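You operate a simulated robot arm through the tools that you are given. There is no shell and no other tool. Be economical: measure what you need, move in short steps, check, and stop when the job is done.

The job below is to be done with a simulated robot arm. You get a single attempt, and the scene is never put back.

## Task
Find where the fitted pressure switch trips and set the trip dial to match.
Fine: type on SWITCH, pump till the lamp lights; then open the release, free the collar and stow the switch in the pieces tray.
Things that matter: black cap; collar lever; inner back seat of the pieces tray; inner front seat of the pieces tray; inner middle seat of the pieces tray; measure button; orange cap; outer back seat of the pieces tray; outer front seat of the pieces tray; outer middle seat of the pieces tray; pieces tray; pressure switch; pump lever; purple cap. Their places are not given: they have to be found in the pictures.

The check looks at the end state, three seconds after you hand in, the way a careful person would. Anything else that was tipped, shoved, dropped, spilled or broken makes it a failure.

## Robot
A 7-joint arm with a two-finger parallel gripper, fixed in place. Base frame: the origin is at the foot of the arm, x ahead of it, y to its left, z up; the work surface is at about z = 0.806. Lengths are in m, angles in degrees, forces in N, time in s.
Its first joint turns from -166.0 to 166.0 degrees. Payload 4.4 kg.
The TCP is the grasp point between the finger pads, 0.023 m short of the fingertips. In the tool frame z runs along the fingers and y along their closing line. The gripper opens to 0.094 m. The fingers are 0.038 m wide and 0.01 m thick; the gripper's body (0.054 by 0.096 m) begins 0.039 m behind the TCP.
Orientation is that of the tool frame in the base frame, as [roll, pitch, yaw] about the fixed x, y, z axes, in that order (R = Rz(yaw) Ry(pitch) Rx(roll)). With the fingers straight down and closing along the base's y, the tool's x points along the base's -x, its y along +y and its z along -z.

## Interface
- The arm moves only by the tool servo_tool. Its arguments are lists of equal length, an entry for each row: "angular": the turn, a rotation vector about the base's x, y, z in rad, a list of three; "travel": the shift along the base's x, y, z in cm, a list of three; "gripper": the opening, from 0 (shut) to 1 (fully open). In form: {"angular": [[rx, ry, rz], ...], "travel": [[tx, ty, tz], ...], "gripper": [gripper, ...]}. A call has 1 to 12 rows; each row is the pose to reach, as a shift and turn from the pose commanded when the call began. A row lasts 0.2 s, in which the tool goes at most 0.05 m and 8.6 degrees; a call with a longer step from one row to the next is refused whole, and so is a gripper value outside its range. Where a pose cannot be reached the arm comes as near as it can. A force on the tool above 90 N (or 10 N above the force at the start of the call, whichever is more), or a blocked arm, ends the call early, and 0.2 s more pass. The fingers move at their own pace (about 0.072 m/s each) and stop on an object; they squeeze with about 41 N. The grip force told is the motor's: it shows also when the fingers shut on nothing. Time passes only in rows, and 0.2 s behind the last, so rows that repeat a pose let the fingers close. It gives the time, the measured TCP pose, the force on the tool (base axes), the opening and the grip force at its end, in the units of the frame above (readings bear some noise), with the torque about the TCP (base axes, N m) and any sound that the robot's microphone picked up.
- Cameras (640 x 400 px; columns grow to the right, rows downward): "scene" is fixed at [0.3976, -0.5011, 1.564]; the picture's right is [0.71, -0.70, 0.00], its down [-0.44, -0.45, -0.78] and it looks along [0.55, 0.55, -0.63] (base axes); focal length 323 px, centre (320, 200). "wrist" rides on the gripper at [0.086, 0.016, -0.074] in the tool frame; the picture's right is [-0.18, 0.98, 0.00], its down [-0.58, -0.11, -0.81] and it looks along [-0.79, -0.15, 0.59] (tool axes); focal length 243 px, centre (320, 200).
- camera(camera): a new picture of that camera. The clock stands still meanwhile.
- pixel_to_xyz(camera, pixels): for up to 12 pixels [column, row] of the newest picture of that camera ("zoom" is the newest enlarged one), the place [x, y, z] in the base frame of the surface seen there, good to about 0.003 m. The clock stands still meanwhile.
- close_up(camera, box): a new picture of the part [left, top, right, bottom] of that camera's present view, enlarged. The clock stands still meanwhile.
- sign_off(): hands the job in; it is judged then, once.

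Keep the steps short. Do not move on a guess: measure, check each grasp and each placing, and mend mistakes. In all there are 80 turns and 46 pictures (those below and enlarged ones count). Leave the gripper open and the arm clear of the work at the hand-in unless told otherwise, and finish with a single line.

The tools are called after "Emit:" by a JSON object that holds its "api" and its "payload". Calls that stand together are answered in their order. servo_tool: Moves the arm, as the interface text tells. Its arguments: {"type":"object","properties":{"angular":{"type":"array"},"travel":{"type":"array"},"gripper":{"type":"array"}},"required":["angular","travel","gripper"]} The other tools are called the same way: camera (camera) takes a picture; pixel_to_xyz (camera, pixels) gives the place of the surface under pixels of a picture; close_up (camera, box) takes an enlarged picture of a part of a camera's view; sign_off () hands the job in.

At the start:

```text
clock: 0.0
position: [0.7595, 0.045, 1.2271]
tool_rot: [180.0, 0.0, -180.0]
wrist_force: [-0.4, 0.0, -0.4]
ft_torque: [-0.01, -0.01, -0.02]
width: 0.0941
grasp_force: 0.1
```

scene: 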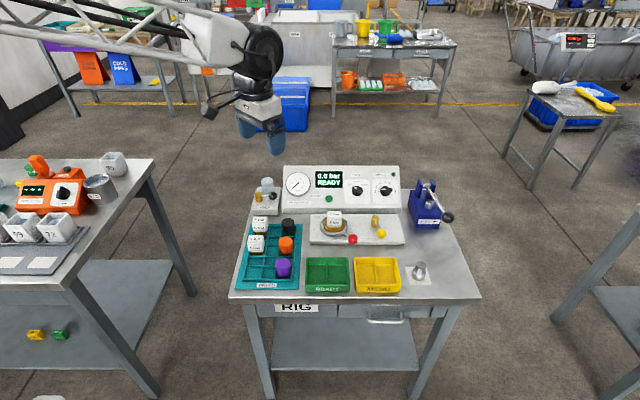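
wrist: 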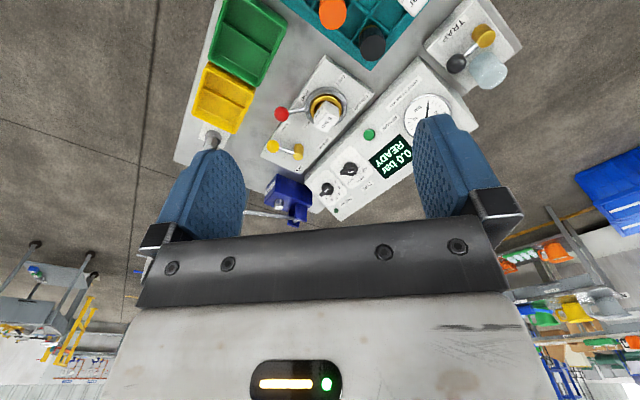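

I see the rig on the middle bench. First I look closer at the panel and the trays in the scene picture.

Emit:
{"api": "close_up", "payload": {"camera": "scene", "box": [270, 155, 470, 280]}}

Emit:
{"api": "close_up", "payload": {"camera": "scene", "box": [225, 170, 385, 300]}}

```text
3.20 times, centred on (370, 218) of scene
```

zoom: 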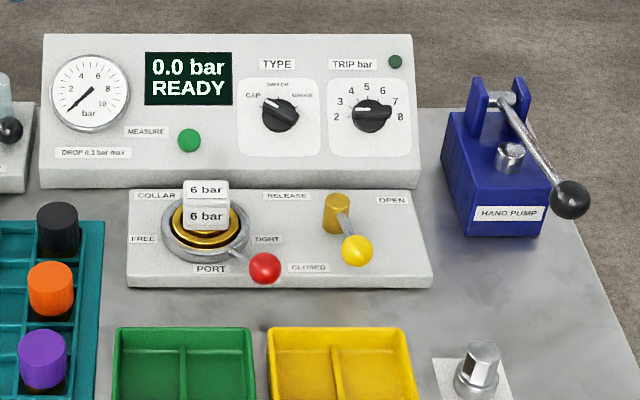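

```text
3.08 times, centred on (305, 235) of scene
```

zoom: 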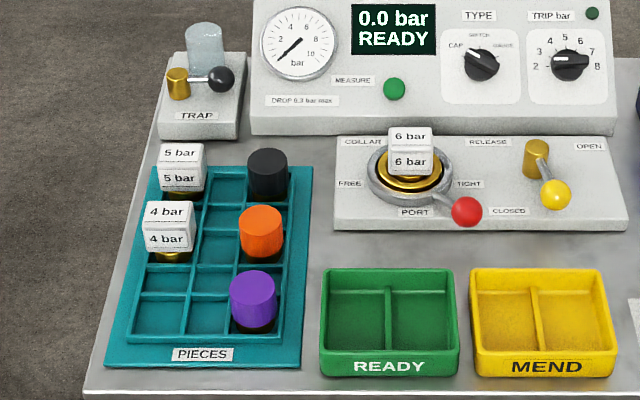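

The dial pointers and the tray seats need a closer look.

Emit:
{"api": "close_up", "payload": {"camera": "scene", "box": [335, 165, 405, 209]}}

Emit:
{"api": "close_up", "payload": {"camera": "scene", "box": [232, 210, 312, 295]}}

```text
9.09 times, centred on (370, 187) of scene
```

zoom: 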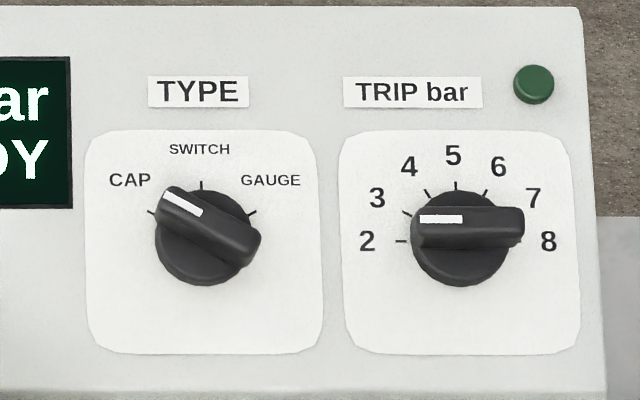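

```text
4.71 times, centred on (272, 252) of scene
```

zoom: 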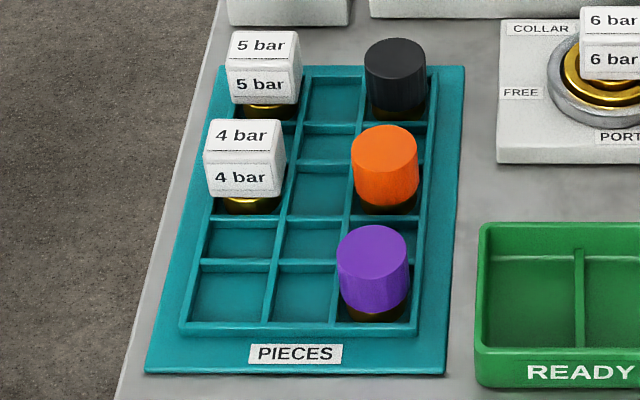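

Next I measure the key points in the full scene picture: knobs, button, pump, port, collar lever, release, tray.

Emit:
{"api": "camera", "payload": {"camera": "scene"}}

Emit:
{"api": "pixel_to_xyz", "payload": {"camera": "scene", "pixels": [[329, 198], [356, 188], [384, 188], [310, 178], [390, 203], [428, 193], [448, 217], [424, 185], [334, 214], [352, 239], [375, 221], [381, 233]]}}

Emit:
{"api": "pixel_to_xyz", "payload": {"camera": "scene", "pixels": [[260, 220], [256, 238], [288, 222], [286, 239], [284, 263], [260, 285], [317, 241], [260, 271], [272, 275], [280, 212], [440, 260], [333, 222]]}}

```text
39 pictures are left
```

scene: 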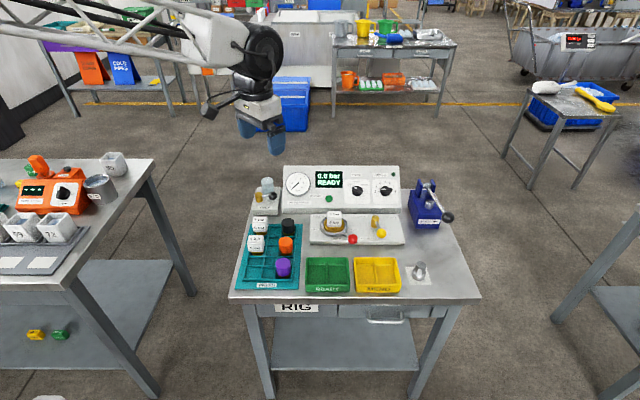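

```text
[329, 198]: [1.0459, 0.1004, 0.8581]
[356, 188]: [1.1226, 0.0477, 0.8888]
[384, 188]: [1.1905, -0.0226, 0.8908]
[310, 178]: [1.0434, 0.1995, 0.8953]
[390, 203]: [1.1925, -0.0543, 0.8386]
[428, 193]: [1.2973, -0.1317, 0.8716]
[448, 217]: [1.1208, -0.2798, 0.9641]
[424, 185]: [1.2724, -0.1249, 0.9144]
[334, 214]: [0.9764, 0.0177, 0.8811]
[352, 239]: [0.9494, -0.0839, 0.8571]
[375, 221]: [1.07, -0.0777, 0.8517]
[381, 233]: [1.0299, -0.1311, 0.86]
```

```text
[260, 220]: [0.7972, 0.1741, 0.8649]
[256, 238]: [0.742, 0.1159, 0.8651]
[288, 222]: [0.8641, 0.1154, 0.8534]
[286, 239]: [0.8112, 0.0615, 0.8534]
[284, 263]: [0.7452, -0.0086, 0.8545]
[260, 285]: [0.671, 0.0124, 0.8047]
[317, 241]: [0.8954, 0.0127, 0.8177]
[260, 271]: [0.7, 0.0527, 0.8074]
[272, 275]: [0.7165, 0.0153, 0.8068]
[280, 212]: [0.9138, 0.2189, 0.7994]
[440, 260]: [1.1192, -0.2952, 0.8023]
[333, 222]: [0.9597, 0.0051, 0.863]
```

Bench is turned about 46° to the base. I measure the panel plane and more key points to work out orientations.

Emit:
{"api": "pixel_to_xyz", "payload": {"camera": "scene", "pixels": [[346, 201], [371, 201], [396, 201], [371, 175], [347, 171], [396, 171], [292, 171], [290, 200], [371, 188], [327, 198], [331, 198], [393, 174]]}}

Emit:
{"api": "close_up", "payload": {"camera": "scene", "box": [400, 170, 464, 234]}}

Emit:
{"api": "close_up", "payload": {"camera": "scene", "box": [305, 205, 409, 250]}}

```text
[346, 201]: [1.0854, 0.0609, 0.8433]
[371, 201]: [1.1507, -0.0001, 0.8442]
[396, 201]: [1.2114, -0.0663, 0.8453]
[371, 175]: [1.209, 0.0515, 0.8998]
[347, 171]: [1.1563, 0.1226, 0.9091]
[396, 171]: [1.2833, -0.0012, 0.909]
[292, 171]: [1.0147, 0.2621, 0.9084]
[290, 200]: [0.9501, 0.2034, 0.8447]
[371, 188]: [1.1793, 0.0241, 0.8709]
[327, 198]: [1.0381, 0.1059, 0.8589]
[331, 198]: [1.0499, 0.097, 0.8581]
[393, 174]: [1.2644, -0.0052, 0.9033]
```

```text
6.25 times, centred on (432, 202) of scene
```

zoom: 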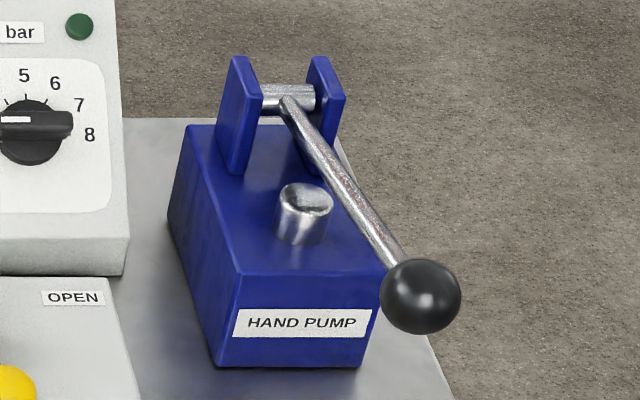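

```text
6.15 times, centred on (357, 228) of scene
```

zoom: 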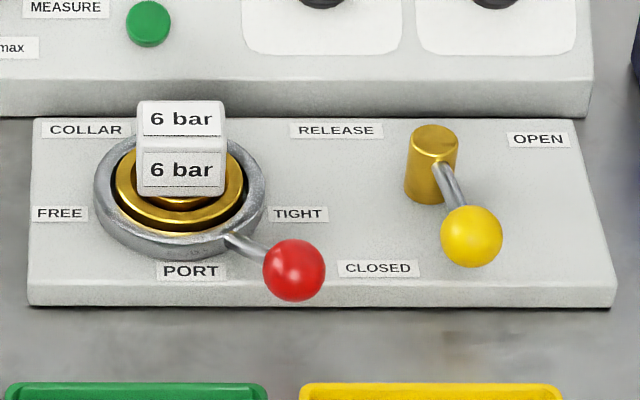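

Panel tilts about 35.5° toward the front; r=(0.71,-0.70) is bench right. I turn the tool 45° and move toward the panel, high up.

Emit:
{"api": "servo_tool", "payload": {"angular": [[0, 0, 0.13], [0, 0, 0.26], [0, 0, 0.39], [0, 0, 0.52], [0, 0, 0.65], [0, 0, 0.7854]], "travel": [[3, -2.4, 0], [6, -4.8, -0.5], [9, -7.2, -1], [12, -9.6, -1.5], [15, -12, -2], [18, -14.5, -2.7]], "gripper": [1, 1, 0.6, 0.6, 0.6, 0.6]}}

Emit:
{"api": "servo_tool", "payload": {"angular": [[0.0877, -0.0877, 0], [0.1754, -0.1754, 0], [0.263, -0.263, 0], [0.3507, -0.3507, 0], [0.4384, -0.4384, 0], [0.4384, -0.4384, 0]], "travel": [[1, 0, -1], [3, 0, -3], [5, 0, -6], [8, 1, -9], [11, 2, -12], [11, 2, -12]], "gripper": [0.6, 0.6, 0.6, 0.6, 0.6, 0.6]}}

Emit:
{"api": "camera", "payload": {"camera": "wrist"}}

```text
clock: 1.4
position: [0.9408, -0.0966, 1.197]
tool_rot: [180.0, 0.0, -135.0]
wrist_force: [-0.2, -0.3, 1.6]
ft_torque: [0.0, -0.02, 0.0]
width: 0.0565
grasp_force: 0.1
```

```text
clock: 2.8
position: [1.0512, -0.08, 1.0797]
tool_rot: [-180.0, 35.6, -135.1]
wrist_force: [-0.5, -0.5, 0.0]
ft_torque: [0.03, 0.0, -0.01]
width: 0.0564
grasp_force: 0.1
```

```text
36 pictures are left
```

wrist: 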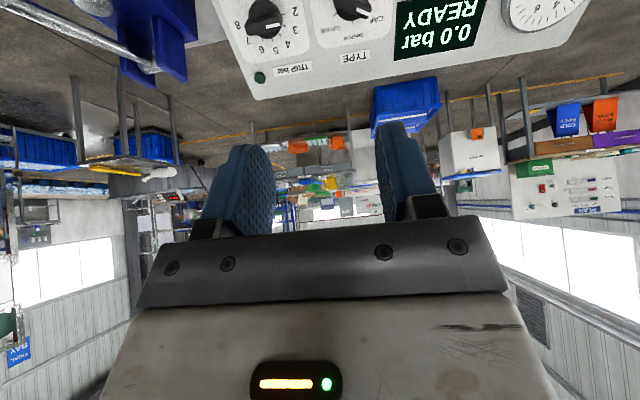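

Reached. I enlarge the wrist view at the knobs to measure their centres.

Emit:
{"api": "close_up", "payload": {"camera": "wrist", "box": [210, 0, 410, 100]}}

Emit:
{"api": "close_up", "payload": {"camera": "scene", "box": [335, 165, 405, 209]}}

```text
3.20 times, centred on (310, 50) of wrist
```

zoom: 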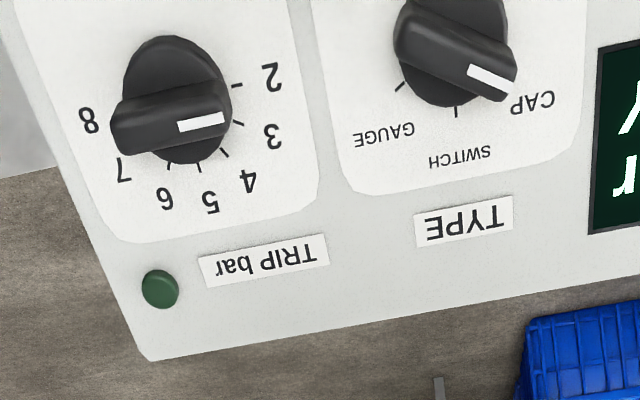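

```text
9.09 times, centred on (370, 187) of scene
```

zoom: 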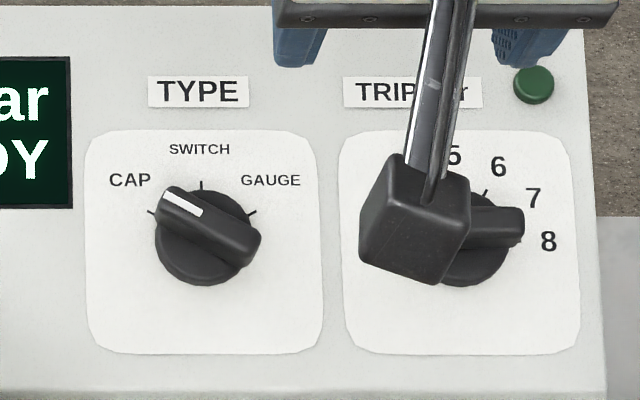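

I measure the TYPE handle: ends, centre, disc and ticks in this enlarged picture.

Emit:
{"api": "pixel_to_xyz", "payload": {"camera": "zoom", "pixels": [[172, 198], [208, 218], [248, 238], [205, 222], [200, 265], [201, 184], [150, 211], [254, 212], [205, 295], [532, 82], [510, 225], [238, 205]]}}

```text
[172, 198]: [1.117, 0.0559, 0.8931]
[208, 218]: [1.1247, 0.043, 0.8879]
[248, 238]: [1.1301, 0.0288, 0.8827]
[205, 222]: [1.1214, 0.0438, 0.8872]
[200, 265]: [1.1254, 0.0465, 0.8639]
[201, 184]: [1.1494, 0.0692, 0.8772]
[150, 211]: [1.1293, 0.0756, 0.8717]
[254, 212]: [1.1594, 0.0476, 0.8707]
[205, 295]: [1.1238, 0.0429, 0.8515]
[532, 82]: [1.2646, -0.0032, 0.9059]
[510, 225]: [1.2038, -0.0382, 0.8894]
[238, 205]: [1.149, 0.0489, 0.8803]
```

TYPE handle centre is about (1.1236,0.043,0.8877), pointing ~60° left of up. I turn the tool 60° about the panel normal and hover 10 cm out.

Emit:
{"api": "servo_tool", "payload": {"angular": [[-0.0538, -0.0538, 0.1065], [-0.1075, -0.1075, 0.213], [-0.1613, -0.1613, 0.3195], [-0.215, -0.215, 0.426], [-0.2688, -0.2688, 0.5325], [-0.3225, -0.3225, 0.639], [-0.376, -0.376, 0.7455], [-0.43, -0.43, 0.852], [-0.43, -0.43, 0.852]], "travel": [[0.5, 1.1, -1.6], [1.1, 2.3, -3.3], [1.7, 3.5, -5], [2.2, 4.6, -6.7], [2.8, 5.8, -8.4], [3.4, 7, -10.1], [4, 8.2, -11.8], [4.5, 9.3, -13.5], [4.5, 9.3, -13.5]], "gripper": [0.4, 0.4, 0.4, 0.4, 0.4, 0.4, 0.4, 0.4, 0.4]}}

Emit:
{"api": "close_up", "payload": {"camera": "scene", "box": [310, 145, 422, 215]}}

```text
clock: 4.8
position: [1.0952, 0.0147, 0.9434]
tool_rot: [-148.3, 16.9, -70.2]
wrist_force: [-0.1, 0.9, -0.4]
ft_torque: [-0.02, -0.02, 0.01]
width: 0.0375
grasp_force: 0.1
```

```text
5.71 times, centred on (366, 180) of scene
```

zoom: 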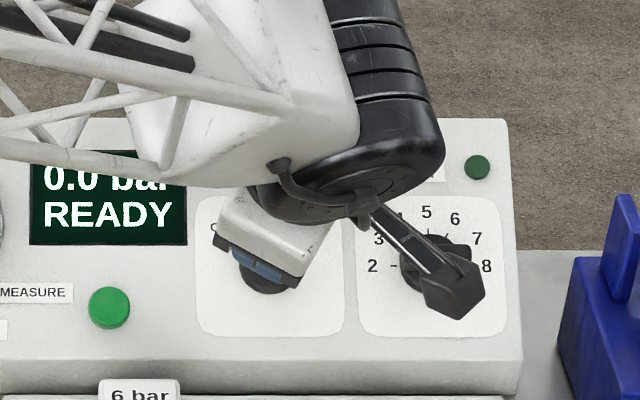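

Aligned. I descend along the panel normal onto the handle, then close.

Emit:
{"api": "servo_tool", "payload": {"angular": [[0, 0, 0], [0, 0, 0], [0, 0, 0], [0, 0, 0], [0, 0, 0], [0, 0, 0], [0, 0, 0]], "travel": [[0.9, 0.9, -1.75], [1.8, 1.8, -3.5], [2.3, 2.3, -4.5], [2.63, 2.6, -5.21], [2.63, 2.6, -5.21], [2.63, 2.6, -5.21], [2.63, 2.6, -5.21]], "gripper": [0.4, 0.4, 0.4, 0.4, 0, 0, 0]}}

```text
clock: 6.4
position: [1.1232, 0.0407, 0.8944]
tool_rot: [-148.1, 16.8, -70.1]
wrist_force: [48.3, 8.2, 7.7]
ft_torque: [-0.5, -0.17, -0.43]
width: 0.0131
grasp_force: 45.1
```

Gripped (13 mm) with a sideways load of about 48 N; I shift to the measured pose and then turn 60° clockwise to SWITCH.

Emit:
{"api": "servo_tool", "payload": {"angular": [[0, 0, 0], [0.0538, 0.0538, -0.1065], [0.1075, 0.1075, -0.213], [0.1613, 0.1613, -0.3195], [0.215, 0.215, -0.426], [0.2688, 0.2688, -0.5325], [0.3225, 0.3225, -0.639], [0.376, 0.376, -0.7455], [0.43, 0.43, -0.852], [0.43, 0.43, -0.852]], "travel": [[0.25, 0.17, 0.1], [0.25, 0.17, 0.1], [0.25, 0.17, 0.1], [0.25, 0.17, 0.1], [0.25, 0.17, 0.1], [0.25, 0.17, 0.1], [0.25, 0.17, 0.1], [0.25, 0.17, 0.1], [0.25, 0.17, 0.1], [0.25, 0.17, 0.1]], "gripper": [0, 0, 0, 0, 0, 0, 0, 0, 0, 0]}}

```text
clock: 8.6
position: [1.1238, 0.0414, 0.8932]
tool_rot: [179.9, 35.5, -135.1]
wrist_force: [-23.0, -10.0, 4.3]
ft_torque: [0.18, -0.12, 0.03]
width: 0.0128
grasp_force: 44.5
```

Turned. I open and back out along the normal, then look at the panel.

Emit:
{"api": "servo_tool", "payload": {"angular": [[0, 0, 0], [0, 0, 0], [0, 0, 0], [0, 0, 0], [0, 0, 0], [0, 0, 0]], "travel": [[0, 0, 0], [0, 0, 0], [-0.8, -0.8, 1.6], [-2, -2, 4], [-3.5, -3.5, 7], [-5, -5, 10]], "gripper": [0.4, 0.4, 0.4, 0.4, 0.4, 0.4]}}

Emit:
{"api": "close_up", "payload": {"camera": "scene", "box": [280, 155, 408, 235]}}

Emit:
{"api": "close_up", "payload": {"camera": "wrist", "box": [210, 0, 530, 200]}}

```text
clock: 10.0
position: [1.0737, -0.0087, 0.9923]
tool_rot: [179.8, 35.6, -134.9]
wrist_force: [0.2, -0.2, -1.0]
ft_torque: [0.02, -0.04, 0.0]
width: 0.0374
grasp_force: 0.0
```

```text
5.00 times, centred on (344, 195) of scene
```

zoom: 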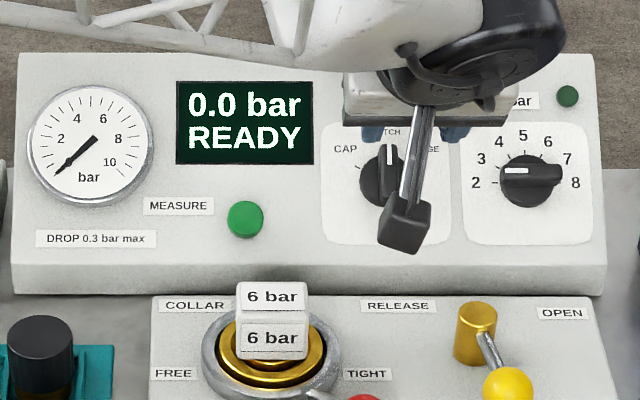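

```text
2.00 times, centred on (370, 100) of wrist
```

zoom: 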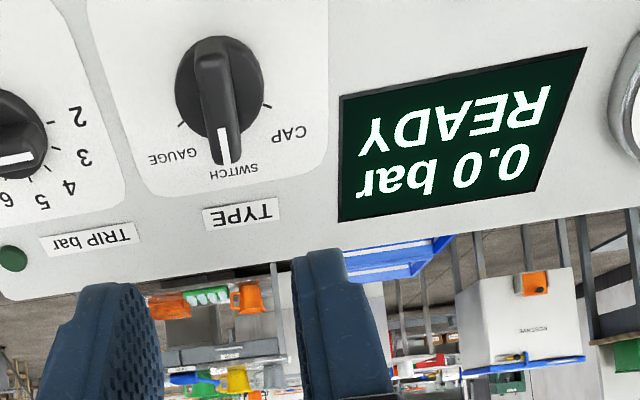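

TYPE is on SWITCH. Now I measure the pump lever: ball, rod, pivot and pump body.

Emit:
{"api": "close_up", "payload": {"camera": "scene", "box": [400, 170, 464, 234]}}

Emit:
{"api": "pixel_to_xyz", "payload": {"camera": "zoom", "pixels": [[420, 297], [420, 265], [390, 297], [450, 297], [287, 99], [340, 180], [375, 235], [300, 200], [240, 290], [375, 290], [235, 75], [325, 75]]}}

```text
6.25 times, centred on (432, 202) of scene
```

zoom: 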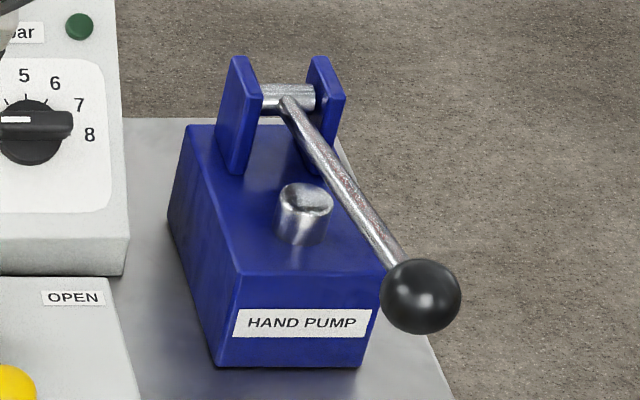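

```text
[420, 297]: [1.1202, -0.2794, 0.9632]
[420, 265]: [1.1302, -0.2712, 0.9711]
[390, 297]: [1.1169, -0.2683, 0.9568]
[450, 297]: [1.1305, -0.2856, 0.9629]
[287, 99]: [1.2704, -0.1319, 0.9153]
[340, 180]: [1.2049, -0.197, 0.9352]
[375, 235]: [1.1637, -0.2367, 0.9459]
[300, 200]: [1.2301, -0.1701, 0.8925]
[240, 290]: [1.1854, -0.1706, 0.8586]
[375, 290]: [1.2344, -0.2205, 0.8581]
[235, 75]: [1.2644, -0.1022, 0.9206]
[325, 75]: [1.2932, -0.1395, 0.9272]
```

Ball centre ≈ (1.134,-0.275,0.952), pivot ≈ (1.278,-0.128,0.912). I move to a hover 10 cm behind the ball along the tool axis.

Emit:
{"api": "servo_tool", "payload": {"angular": [[0, 0, 0], [0, 0, 0], [0, 0, 0], [0, 0, 0], [0, 0, 0], [0, 0, 0], [0, 0, 0], [0, 0, 0], [0, 0, 0]], "travel": [[-0.5, -1, 4], [-0.5, -5, 6], [-0.5, -9.5, 6], [-0.5, -14, 6], [0, -18.5, 6], [0, -23, 6], [1, -27, 5], [2, -30.7, 4], [2, -30.7, 4]], "gripper": [0.6, 0.6, 0.6, 0.6, 0.6, 0.6, 0.6, 0.6, 0.6]}}

Emit:
{"api": "close_up", "payload": {"camera": "scene", "box": [280, 130, 480, 255]}}

```text
clock: 12.0
position: [1.0931, -0.314, 1.0326]
tool_rot: [-180.0, 35.5, -134.9]
wrist_force: [0.2, -0.6, 0.0]
ft_torque: [0.01, 0.0, -0.02]
width: 0.0567
grasp_force: 0.1
```

```text
3.20 times, centred on (380, 192) of scene
```

zoom: 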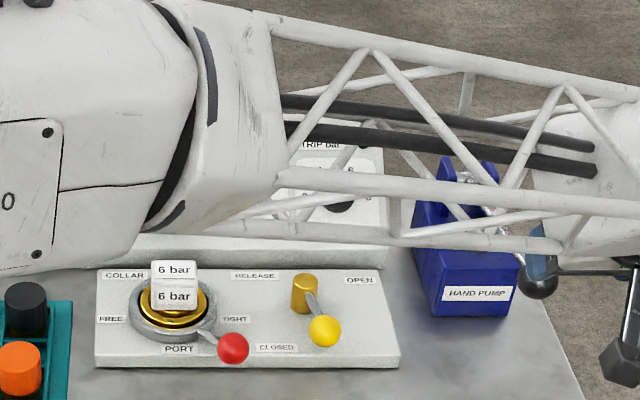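

I descend onto the ball, straddling it, and close.

Emit:
{"api": "servo_tool", "payload": {"angular": [[0, 0, 0], [0, 0, 0], [0, 0, 0], [0, 0, 0], [0, 0, 0], [0, 0, 0], [0, 0, 0]], "travel": [[1.2, 1.2, -2.4], [2.4, 2.4, -4.8], [3.4, 3.4, -6.8], [4.1, 4.1, -8.1], [4.1, 4.1, -8.1], [4.1, 4.1, -8.1], [4.1, 4.1, -8.1]], "gripper": [0.6, 0.6, 0.6, 0.6, 0, 0, 0]}}

Emit:
{"api": "camera", "payload": {"camera": "wrist"}}

```text
clock: 13.6
position: [1.1333, -0.274, 0.9507]
tool_rot: [179.9, 35.5, -135.0]
wrist_force: [-50.5, 23.0, 0.1]
ft_torque: [-0.25, 0.14, 0.2]
width: 0.0342
grasp_force: 44.5
```

```text
28 pictures are left
```

wrist: 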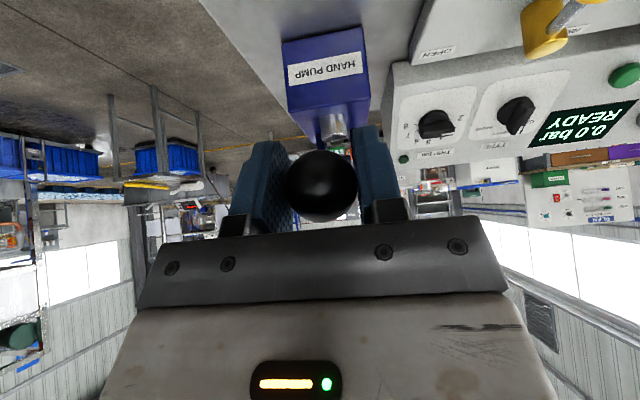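

The wrist camera also sees the display and lamp. I relieve the sideways load and press the ball down along its arc part way.

Emit:
{"api": "servo_tool", "payload": {"angular": [[0, 0, 0], [0, 0, 0], [0, 0, 0], [0, 0, 0], [0, 0, 0], [0, 0, 0]], "travel": [[-0.18, 0.18, 0], [-0.3, 0.06, -1], [-0.38, -0.02, -2], [-0.43, -0.07, -3], [-0.45, -0.09, -4], [-0.45, -0.09, -4]], "gripper": [0, 0, 0, 0, 0, 0]}}

Emit:
{"api": "close_up", "payload": {"camera": "wrist", "box": [380, 60, 640, 222]}}

```text
clock: 15.0
position: [1.1288, -0.2772, 0.9115]
tool_rot: [-179.9, 35.5, -135.1]
wrist_force: [10.9, -30.2, 6.8]
ft_torque: [0.57, -0.48, -0.19]
width: 0.0343
grasp_force: 45.4
```

```text
2.46 times, centred on (510, 141) of wrist
```

zoom: 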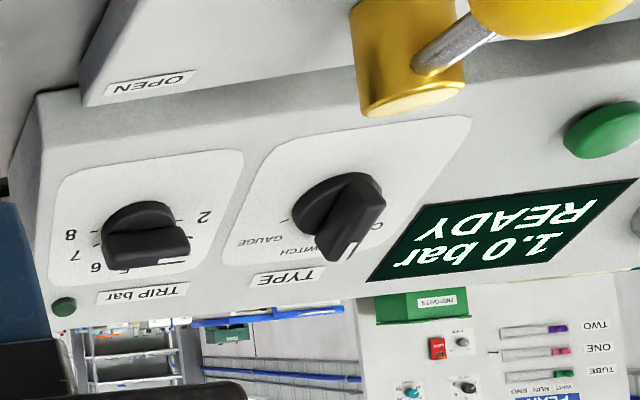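

Display reads 1.0 bar after a 4 cm stroke. I press further to learn if pressure is continuous or per stroke.

Emit:
{"api": "servo_tool", "payload": {"angular": [[0, 0, 0], [0, 0, 0], [0, 0, 0]], "travel": [[0, 0, -1], [0.06, 0.06, -2], [0.06, 0.06, -2]], "gripper": [0, 0, 0]}}

Emit:
{"api": "close_up", "payload": {"camera": "wrist", "box": [380, 60, 640, 222]}}

```text
clock: 15.8
position: [1.1302, -0.2757, 0.8934]
tool_rot: [-179.9, 35.6, -134.9]
wrist_force: [18.9, -43.9, 7.1]
ft_torque: [0.61, -0.57, -0.14]
width: 0.0341
grasp_force: 44.9
```

```text
2.46 times, centred on (510, 141) of wrist
```

zoom: 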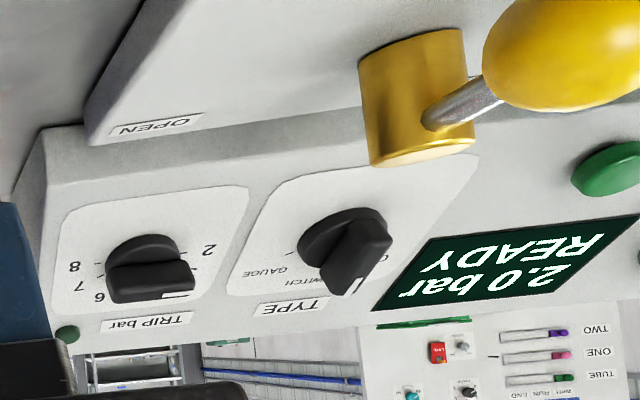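

2.0 bar now. I go 1 cm further and centre the side load a bit.

Emit:
{"api": "servo_tool", "payload": {"angular": [[0, 0, 0], [0, 0, 0], [0, 0, 0]], "travel": [[0.08, -0.08, 0], [0.13, -0.03, -1], [0.13, -0.03, -1]], "gripper": [0, 0, 0]}}

Emit:
{"api": "close_up", "payload": {"camera": "wrist", "box": [380, 60, 640, 222]}}

```text
clock: 16.6
position: [1.1318, -0.2746, 0.8818]
tool_rot: [179.9, 35.6, -135.0]
wrist_force: [-0.2, -31.3, 4.1]
ft_torque: [0.29, -0.11, -0.09]
width: 0.0339
grasp_force: 44.8
```

```text
2.46 times, centred on (510, 141) of wrist
```

zoom: 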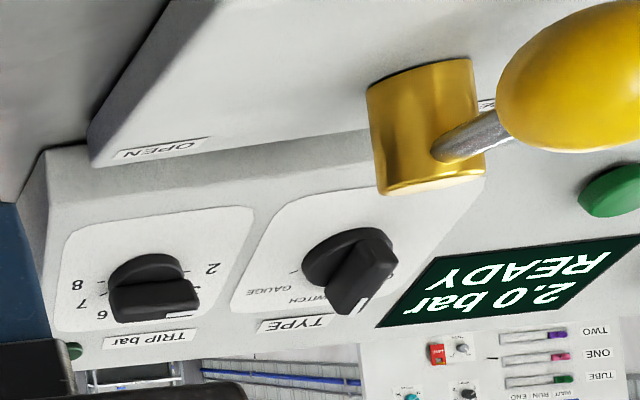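

Still 2.0, so that is the value of this stroke. I raise the lever back up and check the reading.

Emit:
{"api": "servo_tool", "payload": {"angular": [[0, 0, 0], [0, 0, 0], [0, 0, 0], [0, 0, 0], [0, 0, 0]], "travel": [[-0.1, -0.1, 1.8], [-0.13, -0.13, 3.5], [-0.05, -0.05, 5.2], [0.16, 0.16, 7], [0.16, 0.16, 7]], "gripper": [0, 0, 0, 0, 0]}}

Emit:
{"api": "close_up", "payload": {"camera": "wrist", "box": [380, 60, 640, 222]}}

```text
clock: 17.8
position: [1.1333, -0.273, 0.9505]
tool_rot: [179.9, 35.5, -135.2]
wrist_force: [20.9, -11.9, -15.1]
ft_torque: [-0.17, 0.45, 0.01]
width: 0.034
grasp_force: 44.9
```

```text
2.46 times, centred on (510, 141) of wrist
```

zoom: 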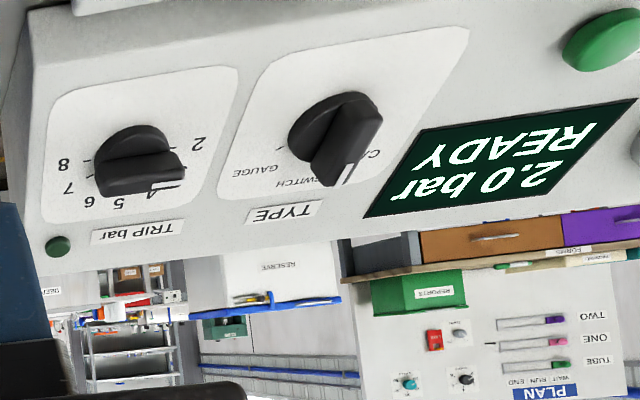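

Pressure holds at 2.0. Second stroke, first 4 cm.

Emit:
{"api": "servo_tool", "payload": {"angular": [[0, 0, 0], [0, 0, 0], [0, 0, 0], [0, 0, 0]], "travel": [[-0.15, -0.15, -1.4], [-0.24, -0.24, -2.7], [-0.27, -0.27, -4], [-0.27, -0.27, -4]], "gripper": [0, 0, 0, 0]}}

Emit:
{"api": "close_up", "payload": {"camera": "wrist", "box": [380, 60, 640, 222]}}

```text
clock: 18.8
position: [1.1319, -0.2761, 0.9129]
tool_rot: [180.0, 35.5, -135.0]
wrist_force: [-6.5, 10.9, 7.0]
ft_torque: [0.64, -0.61, 0.0]
width: 0.0343
grasp_force: 45.0
```

```text
2.46 times, centred on (510, 141) of wrist
```

zoom: 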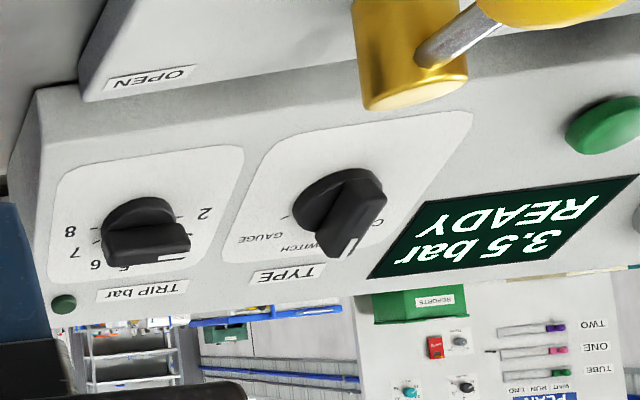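

3.5 bar, lamp dark. One more centimetre.

Emit:
{"api": "servo_tool", "payload": {"angular": [[0, 0, 0], [0, 0, 0]], "travel": [[0.03, 0.03, -1], [0.03, 0.03, -1]], "gripper": [0, 0]}}

Emit:
{"api": "close_up", "payload": {"camera": "wrist", "box": [380, 60, 640, 222]}}

```text
clock: 19.4
position: [1.1304, -0.2767, 0.9006]
tool_rot: [179.9, 35.4, -135.0]
wrist_force: [-46.6, 25.0, 5.9]
ft_torque: [0.33, -0.67, 0.2]
width: 0.0342
grasp_force: 45.2
```

```text
2.46 times, centred on (510, 141) of wrist
```

zoom: 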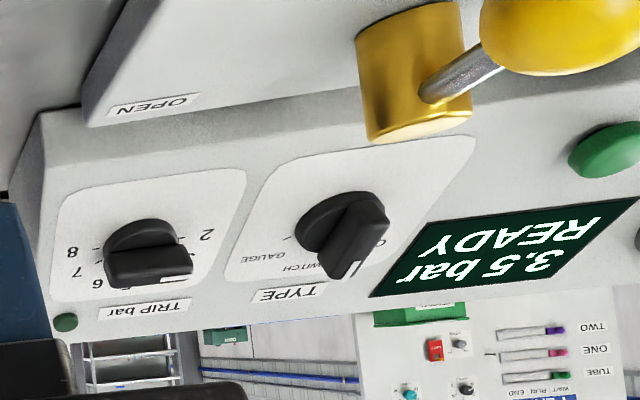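

Steps of 0.5 bar. Next centimetre.

Emit:
{"api": "servo_tool", "payload": {"angular": [[0, 0, 0], [0, 0, 0]], "travel": [[-0.04, 0.12, -1.2], [-0.04, 0.12, -1.2]], "gripper": [0, 0]}}

Emit:
{"api": "close_up", "payload": {"camera": "wrist", "box": [380, 60, 640, 222]}}

```text
clock: 20.0
position: [1.132, -0.2755, 0.891]
tool_rot: [179.9, 35.5, -134.9]
wrist_force: [-43.4, 22.6, 6.9]
ft_torque: [0.22, -0.68, 0.1]
width: 0.0341
grasp_force: 44.8
```

```text
2.46 times, centred on (510, 141) of wrist
```

zoom: 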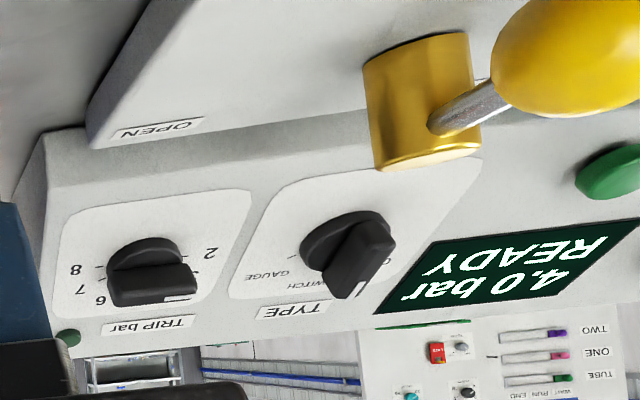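

4.0 bar, lamp dark. I lift the lever and begin stroke three with a short push.

Emit:
{"api": "servo_tool", "payload": {"angular": [[0, 0, 0], [0, 0, 0], [0, 0, 0], [0, 0, 0], [0, 0, 0], [0, 0, 0], [0, 0, 0], [0, 0, 0]], "travel": [[-0.18, 0.02, 1.5], [-0.2, 0, 3], [-0.1, 0.1, 4.6], [0.1, 0.3, 6.2], [0.1, 0.3, 6.2], [-0.02, 0.18, 5.1], [-0.12, 0.08, 4], [-0.12, 0.08, 4]], "gripper": [0, 0, 0, 0, 0, 0, 0, 0]}}

Emit:
{"api": "close_up", "payload": {"camera": "wrist", "box": [380, 60, 640, 222]}}

```text
clock: 21.8
position: [1.1303, -0.2757, 0.9339]
tool_rot: [-179.9, 35.6, -135.0]
wrist_force: [36.7, -47.7, 10.1]
ft_torque: [1.03, -0.88, -0.21]
width: 0.0341
grasp_force: 44.9
```

```text
2.46 times, centred on (510, 141) of wrist
```

zoom: 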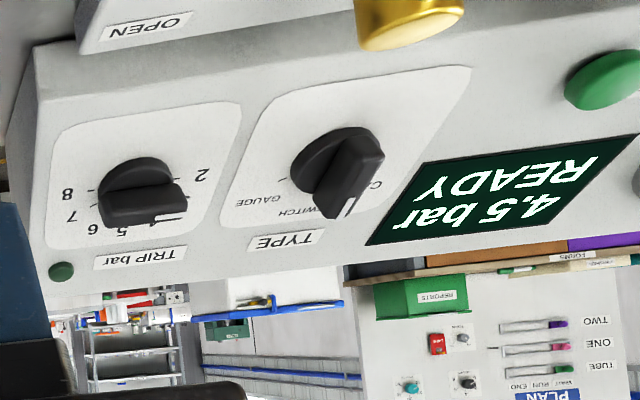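

4.5 bar, lamp dark. About 1.3 cm more (and side load reduced).

Emit:
{"api": "servo_tool", "payload": {"angular": [[0, 0, 0], [0, 0, 0]], "travel": [[0, -0.15, -1.3], [0, -0.15, -1.3]], "gripper": [0, 0]}}

Emit:
{"api": "close_up", "payload": {"camera": "wrist", "box": [380, 60, 640, 222]}}

```text
clock: 22.4
position: [1.1304, -0.2765, 0.9179]
tool_rot: [180.0, 35.5, -135.1]
wrist_force: [30.7, -47.9, 5.6]
ft_torque: [0.55, -0.19, -0.2]
width: 0.0341
grasp_force: 44.2
```

```text
2.46 times, centred on (510, 141) of wrist
```

zoom: 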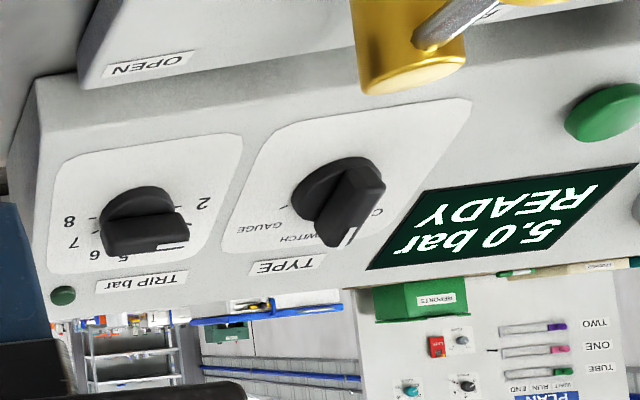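

5.0 bar, lamp dark. Further 1.3 cm.

Emit:
{"api": "servo_tool", "payload": {"angular": [[0, 0, 0], [0, 0, 0]], "travel": [[0.1, -0.08, -1.3], [0.1, -0.08, -1.3]], "gripper": [0, 0]}}

Emit:
{"api": "close_up", "payload": {"camera": "wrist", "box": [380, 60, 640, 222]}}

```text
clock: 23.0
position: [1.1311, -0.2769, 0.9063]
tool_rot: [-179.9, 35.6, -135.0]
wrist_force: [37.2, -48.6, 7.9]
ft_torque: [0.82, -0.52, -0.1]
width: 0.0343
grasp_force: 45.2
```

```text
2.46 times, centred on (510, 141) of wrist
```

zoom: 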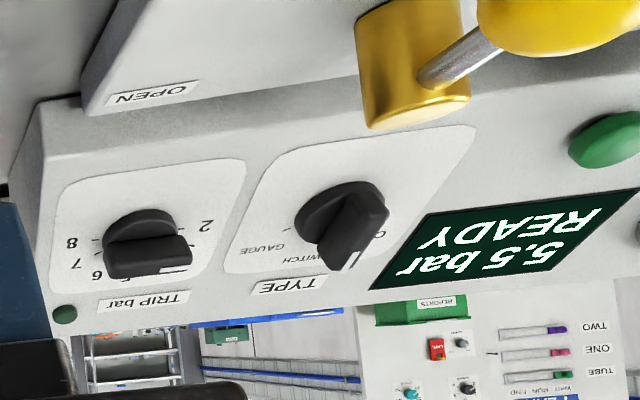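

5.5 bar, still dark. Another 1.5 cm.

Emit:
{"api": "servo_tool", "payload": {"angular": [[0, 0, 0], [0, 0, 0]], "travel": [[0.14, -0.06, -1.5], [0.14, -0.06, -1.5]], "gripper": [0, 0]}}

Emit:
{"api": "close_up", "payload": {"camera": "wrist", "box": [380, 60, 640, 222]}}

```text
clock: 23.6
position: [1.1324, -0.2748, 0.8886]
tool_rot: [180.0, 35.5, -135.1]
wrist_force: [2.6, -15.6, 5.3]
ft_torque: [0.24, -0.21, 0.08]
width: 0.0339
grasp_force: 44.9
```

```text
2.46 times, centred on (510, 141) of wrist
```

zoom: 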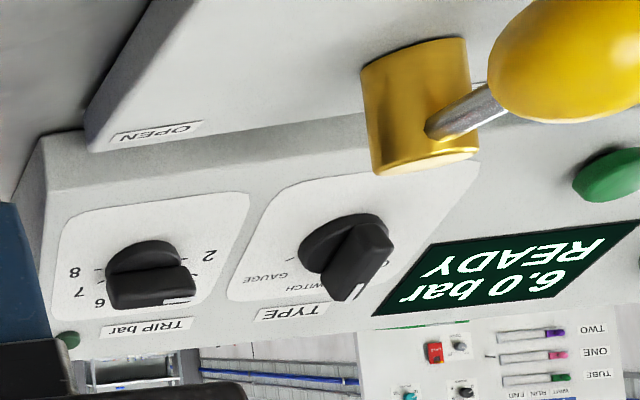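

6.0 bar and the lamp is still dark, so the label is not the trip point. Lift and start stroke four.

Emit:
{"api": "servo_tool", "payload": {"angular": [[0, 0, 0], [0, 0, 0], [0, 0, 0], [0, 0, 0], [0, 0, 0], [0, 0, 0], [0, 0, 0], [0, 0, 0]], "travel": [[-0.04, -0.04, 1.5], [-0.05, -0.05, 3], [0.04, 0.04, 4.6], [0.24, 0.24, 6.3], [0.24, 0.24, 6.3], [0.12, 0.12, 5.2], [0.02, 0.02, 4.1], [0.02, 0.02, 4.1]], "gripper": [0, 0, 0, 0, 0, 0, 0, 0]}}

Emit:
{"api": "close_up", "payload": {"camera": "wrist", "box": [380, 60, 640, 222]}}

```text
clock: 25.4
position: [1.132, -0.2747, 0.9311]
tool_rot: [-179.9, 35.6, -135.0]
wrist_force: [-53.9, 73.5, 6.6]
ft_torque: [0.6, -1.09, -0.17]
width: 0.0345
grasp_force: 45.3
```

```text
2.46 times, centred on (510, 141) of wrist
```

zoom: 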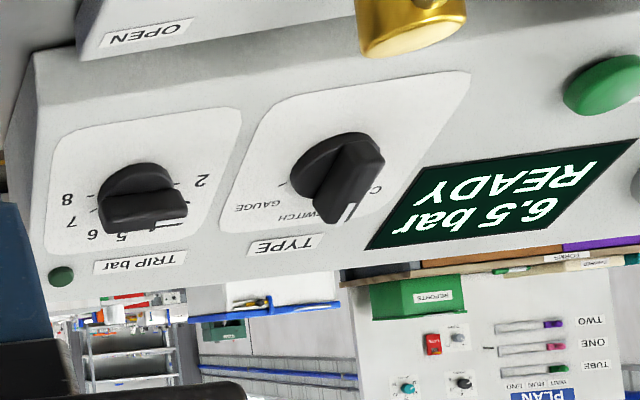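

6.5 bar, dark. I ease the side load and go 1.3 cm further.

Emit:
{"api": "servo_tool", "payload": {"angular": [[0, 0, 0], [0, 0, 0], [0, 0, 0]], "travel": [[-0.2, 0.2, 0], [-0.22, 0.18, -1.3], [-0.22, 0.18, -1.3]], "gripper": [0, 0, 0]}}

Emit:
{"api": "close_up", "payload": {"camera": "wrist", "box": [380, 60, 640, 222]}}

```text
clock: 26.2
position: [1.1303, -0.2778, 0.9172]
tool_rot: [-179.9, 35.6, -135.0]
wrist_force: [-7.3, 24.2, 6.1]
ft_torque: [0.4, -0.66, -0.03]
width: 0.034
grasp_force: 45.5
```

```text
2.46 times, centred on (510, 141) of wrist
```

zoom: 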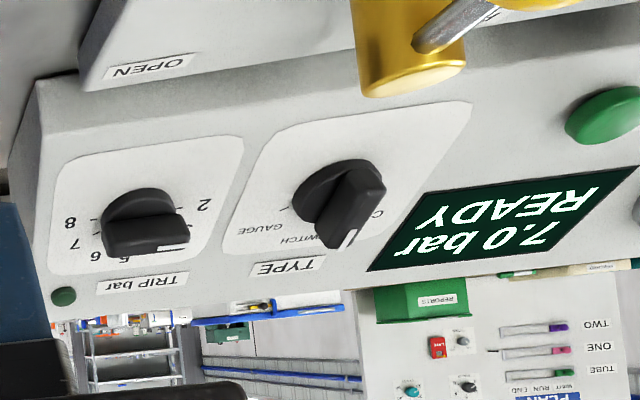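

7.0 bar, lamp still dark. One more 1.3 cm.

Emit:
{"api": "servo_tool", "payload": {"angular": [[0, 0, 0], [0, 0, 0]], "travel": [[0.02, 0.02, -1.3], [0.02, 0.02, -1.3]], "gripper": [0, 0]}}

Emit:
{"api": "close_up", "payload": {"camera": "wrist", "box": [380, 60, 640, 222]}}

```text
clock: 26.8
position: [1.1302, -0.2778, 0.9036]
tool_rot: [180.0, 35.6, -135.0]
wrist_force: [-35.1, 4.0, 7.9]
ft_torque: [0.48, -0.86, 0.19]
width: 0.0342
grasp_force: 45.4
```

```text
2.46 times, centred on (510, 141) of wrist
```

zoom: 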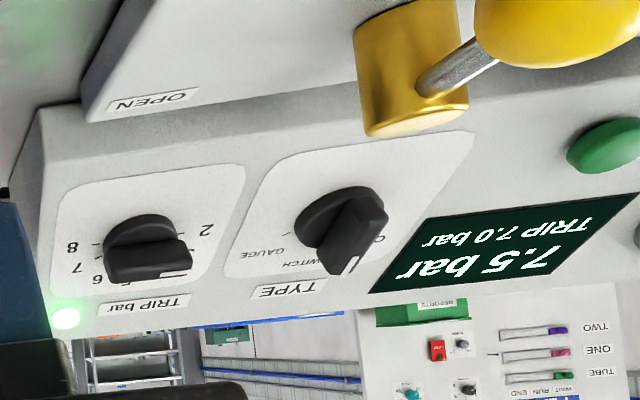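

Lamp lit; the display shows a TRIP value that looks like 7.0. I raise the lever, open, and back off, then read the display from the scene camera.

Emit:
{"api": "servo_tool", "payload": {"angular": [[0, 0, 0], [0, 0, 0], [0, 0, 0], [0, 0, 0], [0, 0, 0], [0, 0, 0], [0, 0, 0], [0, 0, 0], [0, 0, 0]], "travel": [[-0.05, -0.05, 1.5], [0, 0, 3.2], [0.2, 0.2, 4.7], [0.2, 0.2, 4.7], [0.2, 0.2, 4.7], [-1, -1, 7.1], [-2.4, -2.4, 9.9], [-4, -4, 13], [-4, -4, 13]], "gripper": [0, 0, 0, 0.7, 0.7, 0.7, 0.7, 0.7, 0.7]}}

Emit:
{"api": "close_up", "payload": {"camera": "wrist", "box": [380, 0, 640, 162]}}

```text
clock: 28.8
position: [1.0909, -0.3144, 1.0341]
tool_rot: [-179.9, 35.5, -134.9]
wrist_force: [-0.4, 0.1, 0.9]
ft_torque: [0.0, -0.01, 0.01]
width: 0.0655
grasp_force: 0.1
```

```text
2.46 times, centred on (510, 81) of wrist
```

zoom: 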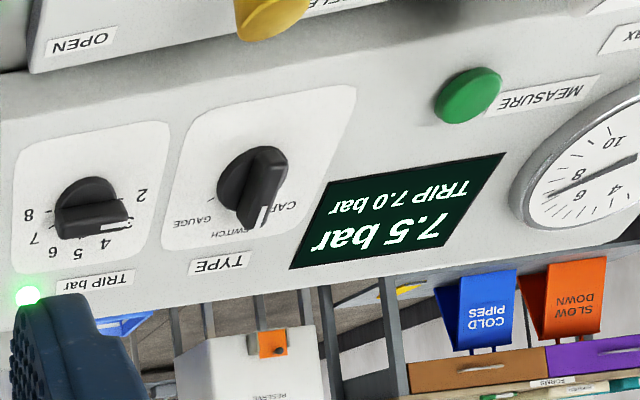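

TRIP 7.0 bar is clear. I measure the TRIP handle in this same enlarged picture (handle about x 58–130, y 205–235).

Emit:
{"api": "pixel_to_xyz", "payload": {"camera": "zoom", "pixels": [[62, 225], [95, 217], [124, 210], [95, 224], [95, 210], [230, 205], [262, 165], [246, 212], [140, 195], [27, 215]]}}

```text
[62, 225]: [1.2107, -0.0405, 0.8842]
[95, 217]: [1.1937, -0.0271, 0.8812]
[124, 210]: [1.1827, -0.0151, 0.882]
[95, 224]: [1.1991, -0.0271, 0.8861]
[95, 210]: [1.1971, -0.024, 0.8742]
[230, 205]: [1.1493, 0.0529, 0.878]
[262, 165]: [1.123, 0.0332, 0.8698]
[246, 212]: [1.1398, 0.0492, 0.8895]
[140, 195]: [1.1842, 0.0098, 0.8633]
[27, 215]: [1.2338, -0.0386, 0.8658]
```

TRIP centre ≈ (1.1928,-0.0302,0.8935) for the TCP. It must go from 2 to 7, 150° clockwise. I move above it while turning the tool +90° about the normal.

Emit:
{"api": "servo_tool", "payload": {"angular": [[-0.0587, -0.0587, 0.1163], [-0.1175, -0.1175, 0.2325], [-0.1762, -0.1762, 0.3488], [-0.2349, -0.2349, 0.4651], [-0.2936, -0.2936, 0.5814], [-0.3524, -0.3524, 0.6976], [-0.4111, -0.4111, 0.8139], [-0.4698, -0.4698, 0.9302], [-0.5285, -0.5285, 1.0465], [-0.5873, -0.5873, 1.1627], [-0.646, -0.646, 1.279], [-0.646, -0.646, 1.279]], "travel": [[0, 2, 2], [0, 6, 3], [0, 10, 3], [0, 14, 3], [1, 18, 3], [2, 22, 2], [4, 25.2, 0], [5, 25.2, -2], [6, 25.2, -4.5], [7, 25.2, -6], [7, 25.2, -7.6], [7, 25.2, -7.6]], "gripper": [0.4, 0.4, 0.4, 0.4, 0.4, 0.4, 0.4, 0.4, 0.4, 0.4, 0.4, 0.4]}}

Emit:
{"api": "close_up", "payload": {"camera": "scene", "box": [330, 140, 458, 220]}}

```text
clock: 31.4
position: [1.1619, -0.0629, 0.9585]
tool_rot: [-144.4, -0.2, -44.9]
wrist_force: [0.2, 0.1, -0.2]
ft_torque: [0.01, 0.03, 0.0]
width: 0.0376
grasp_force: 0.2
```

```text
5.00 times, centred on (394, 180) of scene
```

zoom: 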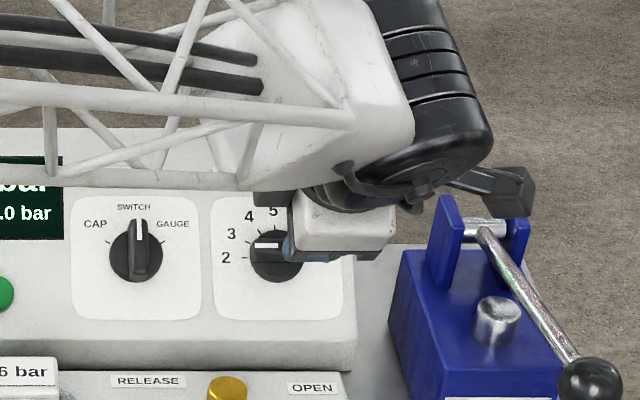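

The camera block will pass near the pump clevis, so I measure clevis, rod and block for clearance first.

Emit:
{"api": "pixel_to_xyz", "payload": {"camera": "zoom", "pixels": [[445, 200], [456, 205], [440, 280], [458, 240], [435, 215], [515, 205], [518, 215], [490, 240], [520, 285], [535, 185], [500, 190], [510, 205]]}}

```text
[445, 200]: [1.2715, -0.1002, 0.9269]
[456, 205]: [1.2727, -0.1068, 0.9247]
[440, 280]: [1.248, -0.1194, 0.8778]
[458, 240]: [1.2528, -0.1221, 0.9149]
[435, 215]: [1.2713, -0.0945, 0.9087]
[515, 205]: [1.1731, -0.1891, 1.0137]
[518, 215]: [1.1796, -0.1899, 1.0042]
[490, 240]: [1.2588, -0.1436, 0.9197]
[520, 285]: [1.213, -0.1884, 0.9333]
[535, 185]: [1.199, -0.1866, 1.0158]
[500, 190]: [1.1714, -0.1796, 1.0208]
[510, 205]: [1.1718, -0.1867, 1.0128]
```

Clearances are ≥ 1 cm. I descend along the normal and close on the handle.

Emit:
{"api": "servo_tool", "payload": {"angular": [[0, 0, 0], [0, 0, 0], [0, 0, 0], [0, 0, 0], [0, 0, 0], [0, 0, 0], [0, 0, 0], [0, 0, 0], [0, 0, 0]], "travel": [[0.6, 0.6, -1.2], [1.2, 1.2, -2.4], [1.8, 1.8, -3.6], [2.4, 2.4, -4.8], [2.9, 2.9, -5.75], [3.29, 3.29, -6.51], [3.29, 3.29, -6.51], [3.29, 3.29, -6.51], [3.29, 3.29, -6.51]], "gripper": [0.4, 0.4, 0.4, 0.4, 0.4, 0.4, 0, 0, 0]}}

```text
clock: 33.4
position: [1.1951, -0.029, 0.8927]
tool_rot: [-144.4, -0.1, -44.8]
wrist_force: [26.7, 10.0, 2.0]
ft_torque: [-0.72, -0.09, -0.51]
width: 0.0128
grasp_force: 45.0
```

Gripped (12.8 mm). First 75° clockwise.

Emit:
{"api": "servo_tool", "payload": {"angular": [[0.0598, 0.0598, -0.1184], [0.1195, 0.1195, -0.2367], [0.1793, 0.1793, -0.3551], [0.239, 0.239, -0.4734], [0.2988, 0.2988, -0.5918], [0.3585, 0.3585, -0.7101], [0.4183, 0.4183, -0.8285], [0.478, 0.478, -0.9468], [0.5378, 0.5378, -1.0652], [0.5378, 0.5378, -1.0652]], "travel": [[0.12, 0.05, 0], [0.12, 0.05, 0], [0.12, 0.05, 0], [0.12, 0.05, 0], [0.12, 0.05, 0], [0.12, 0.05, 0], [0.12, 0.05, 0], [0.12, 0.05, 0], [0.12, 0.05, 0], [0.12, 0.05, 0]], "gripper": [0, 0, 0, 0, 0, 0, 0, 0, 0, 0]}}

Emit:
{"api": "servo_tool", "payload": {"angular": [[0.0598, 0.0598, -0.1184], [0.1195, 0.1195, -0.2367], [0.1793, 0.1793, -0.3551], [0.239, 0.239, -0.4734], [0.2988, 0.2988, -0.5918], [0.3585, 0.3585, -0.7101], [0.4183, 0.4183, -0.8285], [0.478, 0.478, -0.9468], [0.5378, 0.5378, -1.0652], [0.5378, 0.5378, -1.0652]], "travel": [[0, 0, 0], [0, 0, 0], [0, 0, 0], [0, 0, 0], [0, 0, 0], [0, 0, 0], [0, 0, 0], [0, 0, 0], [0, 0, 0], [0, 0, 0]], "gripper": [0, 0, 0, 0, 0, 0, 0, 0, 0, 0]}}

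```text
clock: 35.6
position: [1.1928, -0.0293, 0.8927]
tool_rot: [-169.8, 34.0, -116.9]
wrist_force: [-49.8, -9.4, 9.3]
ft_torque: [-0.36, 0.86, 0.29]
width: 0.0127
grasp_force: 45.0
```

```text
clock: 37.8
position: [1.1951, -0.0302, 0.8931]
tool_rot: [148.3, 16.9, 160.2]
wrist_force: [15.3, 19.7, -28.9]
ft_torque: [-0.69, -0.1, -0.4]
width: 0.013
grasp_force: 45.5
```

Both turns complete. I open, retract along the normal and check the dial.

Emit:
{"api": "servo_tool", "payload": {"angular": [[0, 0, 0], [0, 0, 0], [0, 0, 0], [0, 0, 0], [0, 0, 0], [0, 0, 0], [0, 0, 0]], "travel": [[0, 0, 0], [0, 0, 0], [-0.8, -0.8, 1.6], [-2, -2, 4], [-3.5, -3.5, 7], [-5, -5, 10], [-6, -6, 14]], "gripper": [0.4, 0.4, 0.4, 0.4, 0.4, 0.4, 0.4]}}

Emit:
{"api": "close_up", "payload": {"camera": "wrist", "box": [100, 0, 540, 275]}}

```text
clock: 39.4
position: [1.1329, -0.0891, 1.0321]
tool_rot: [148.3, 16.7, 160.2]
wrist_force: [-0.4, 0.0, -0.9]
ft_torque: [-0.01, -0.01, -0.01]
width: 0.0376
grasp_force: 0.0
```

```text
1.45 times, centred on (320, 138) of wrist
```

zoom: 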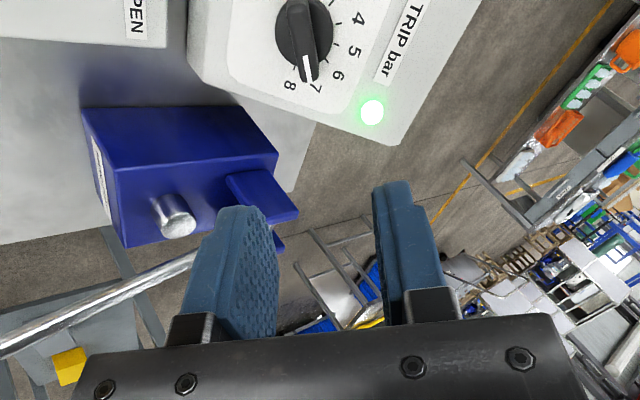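

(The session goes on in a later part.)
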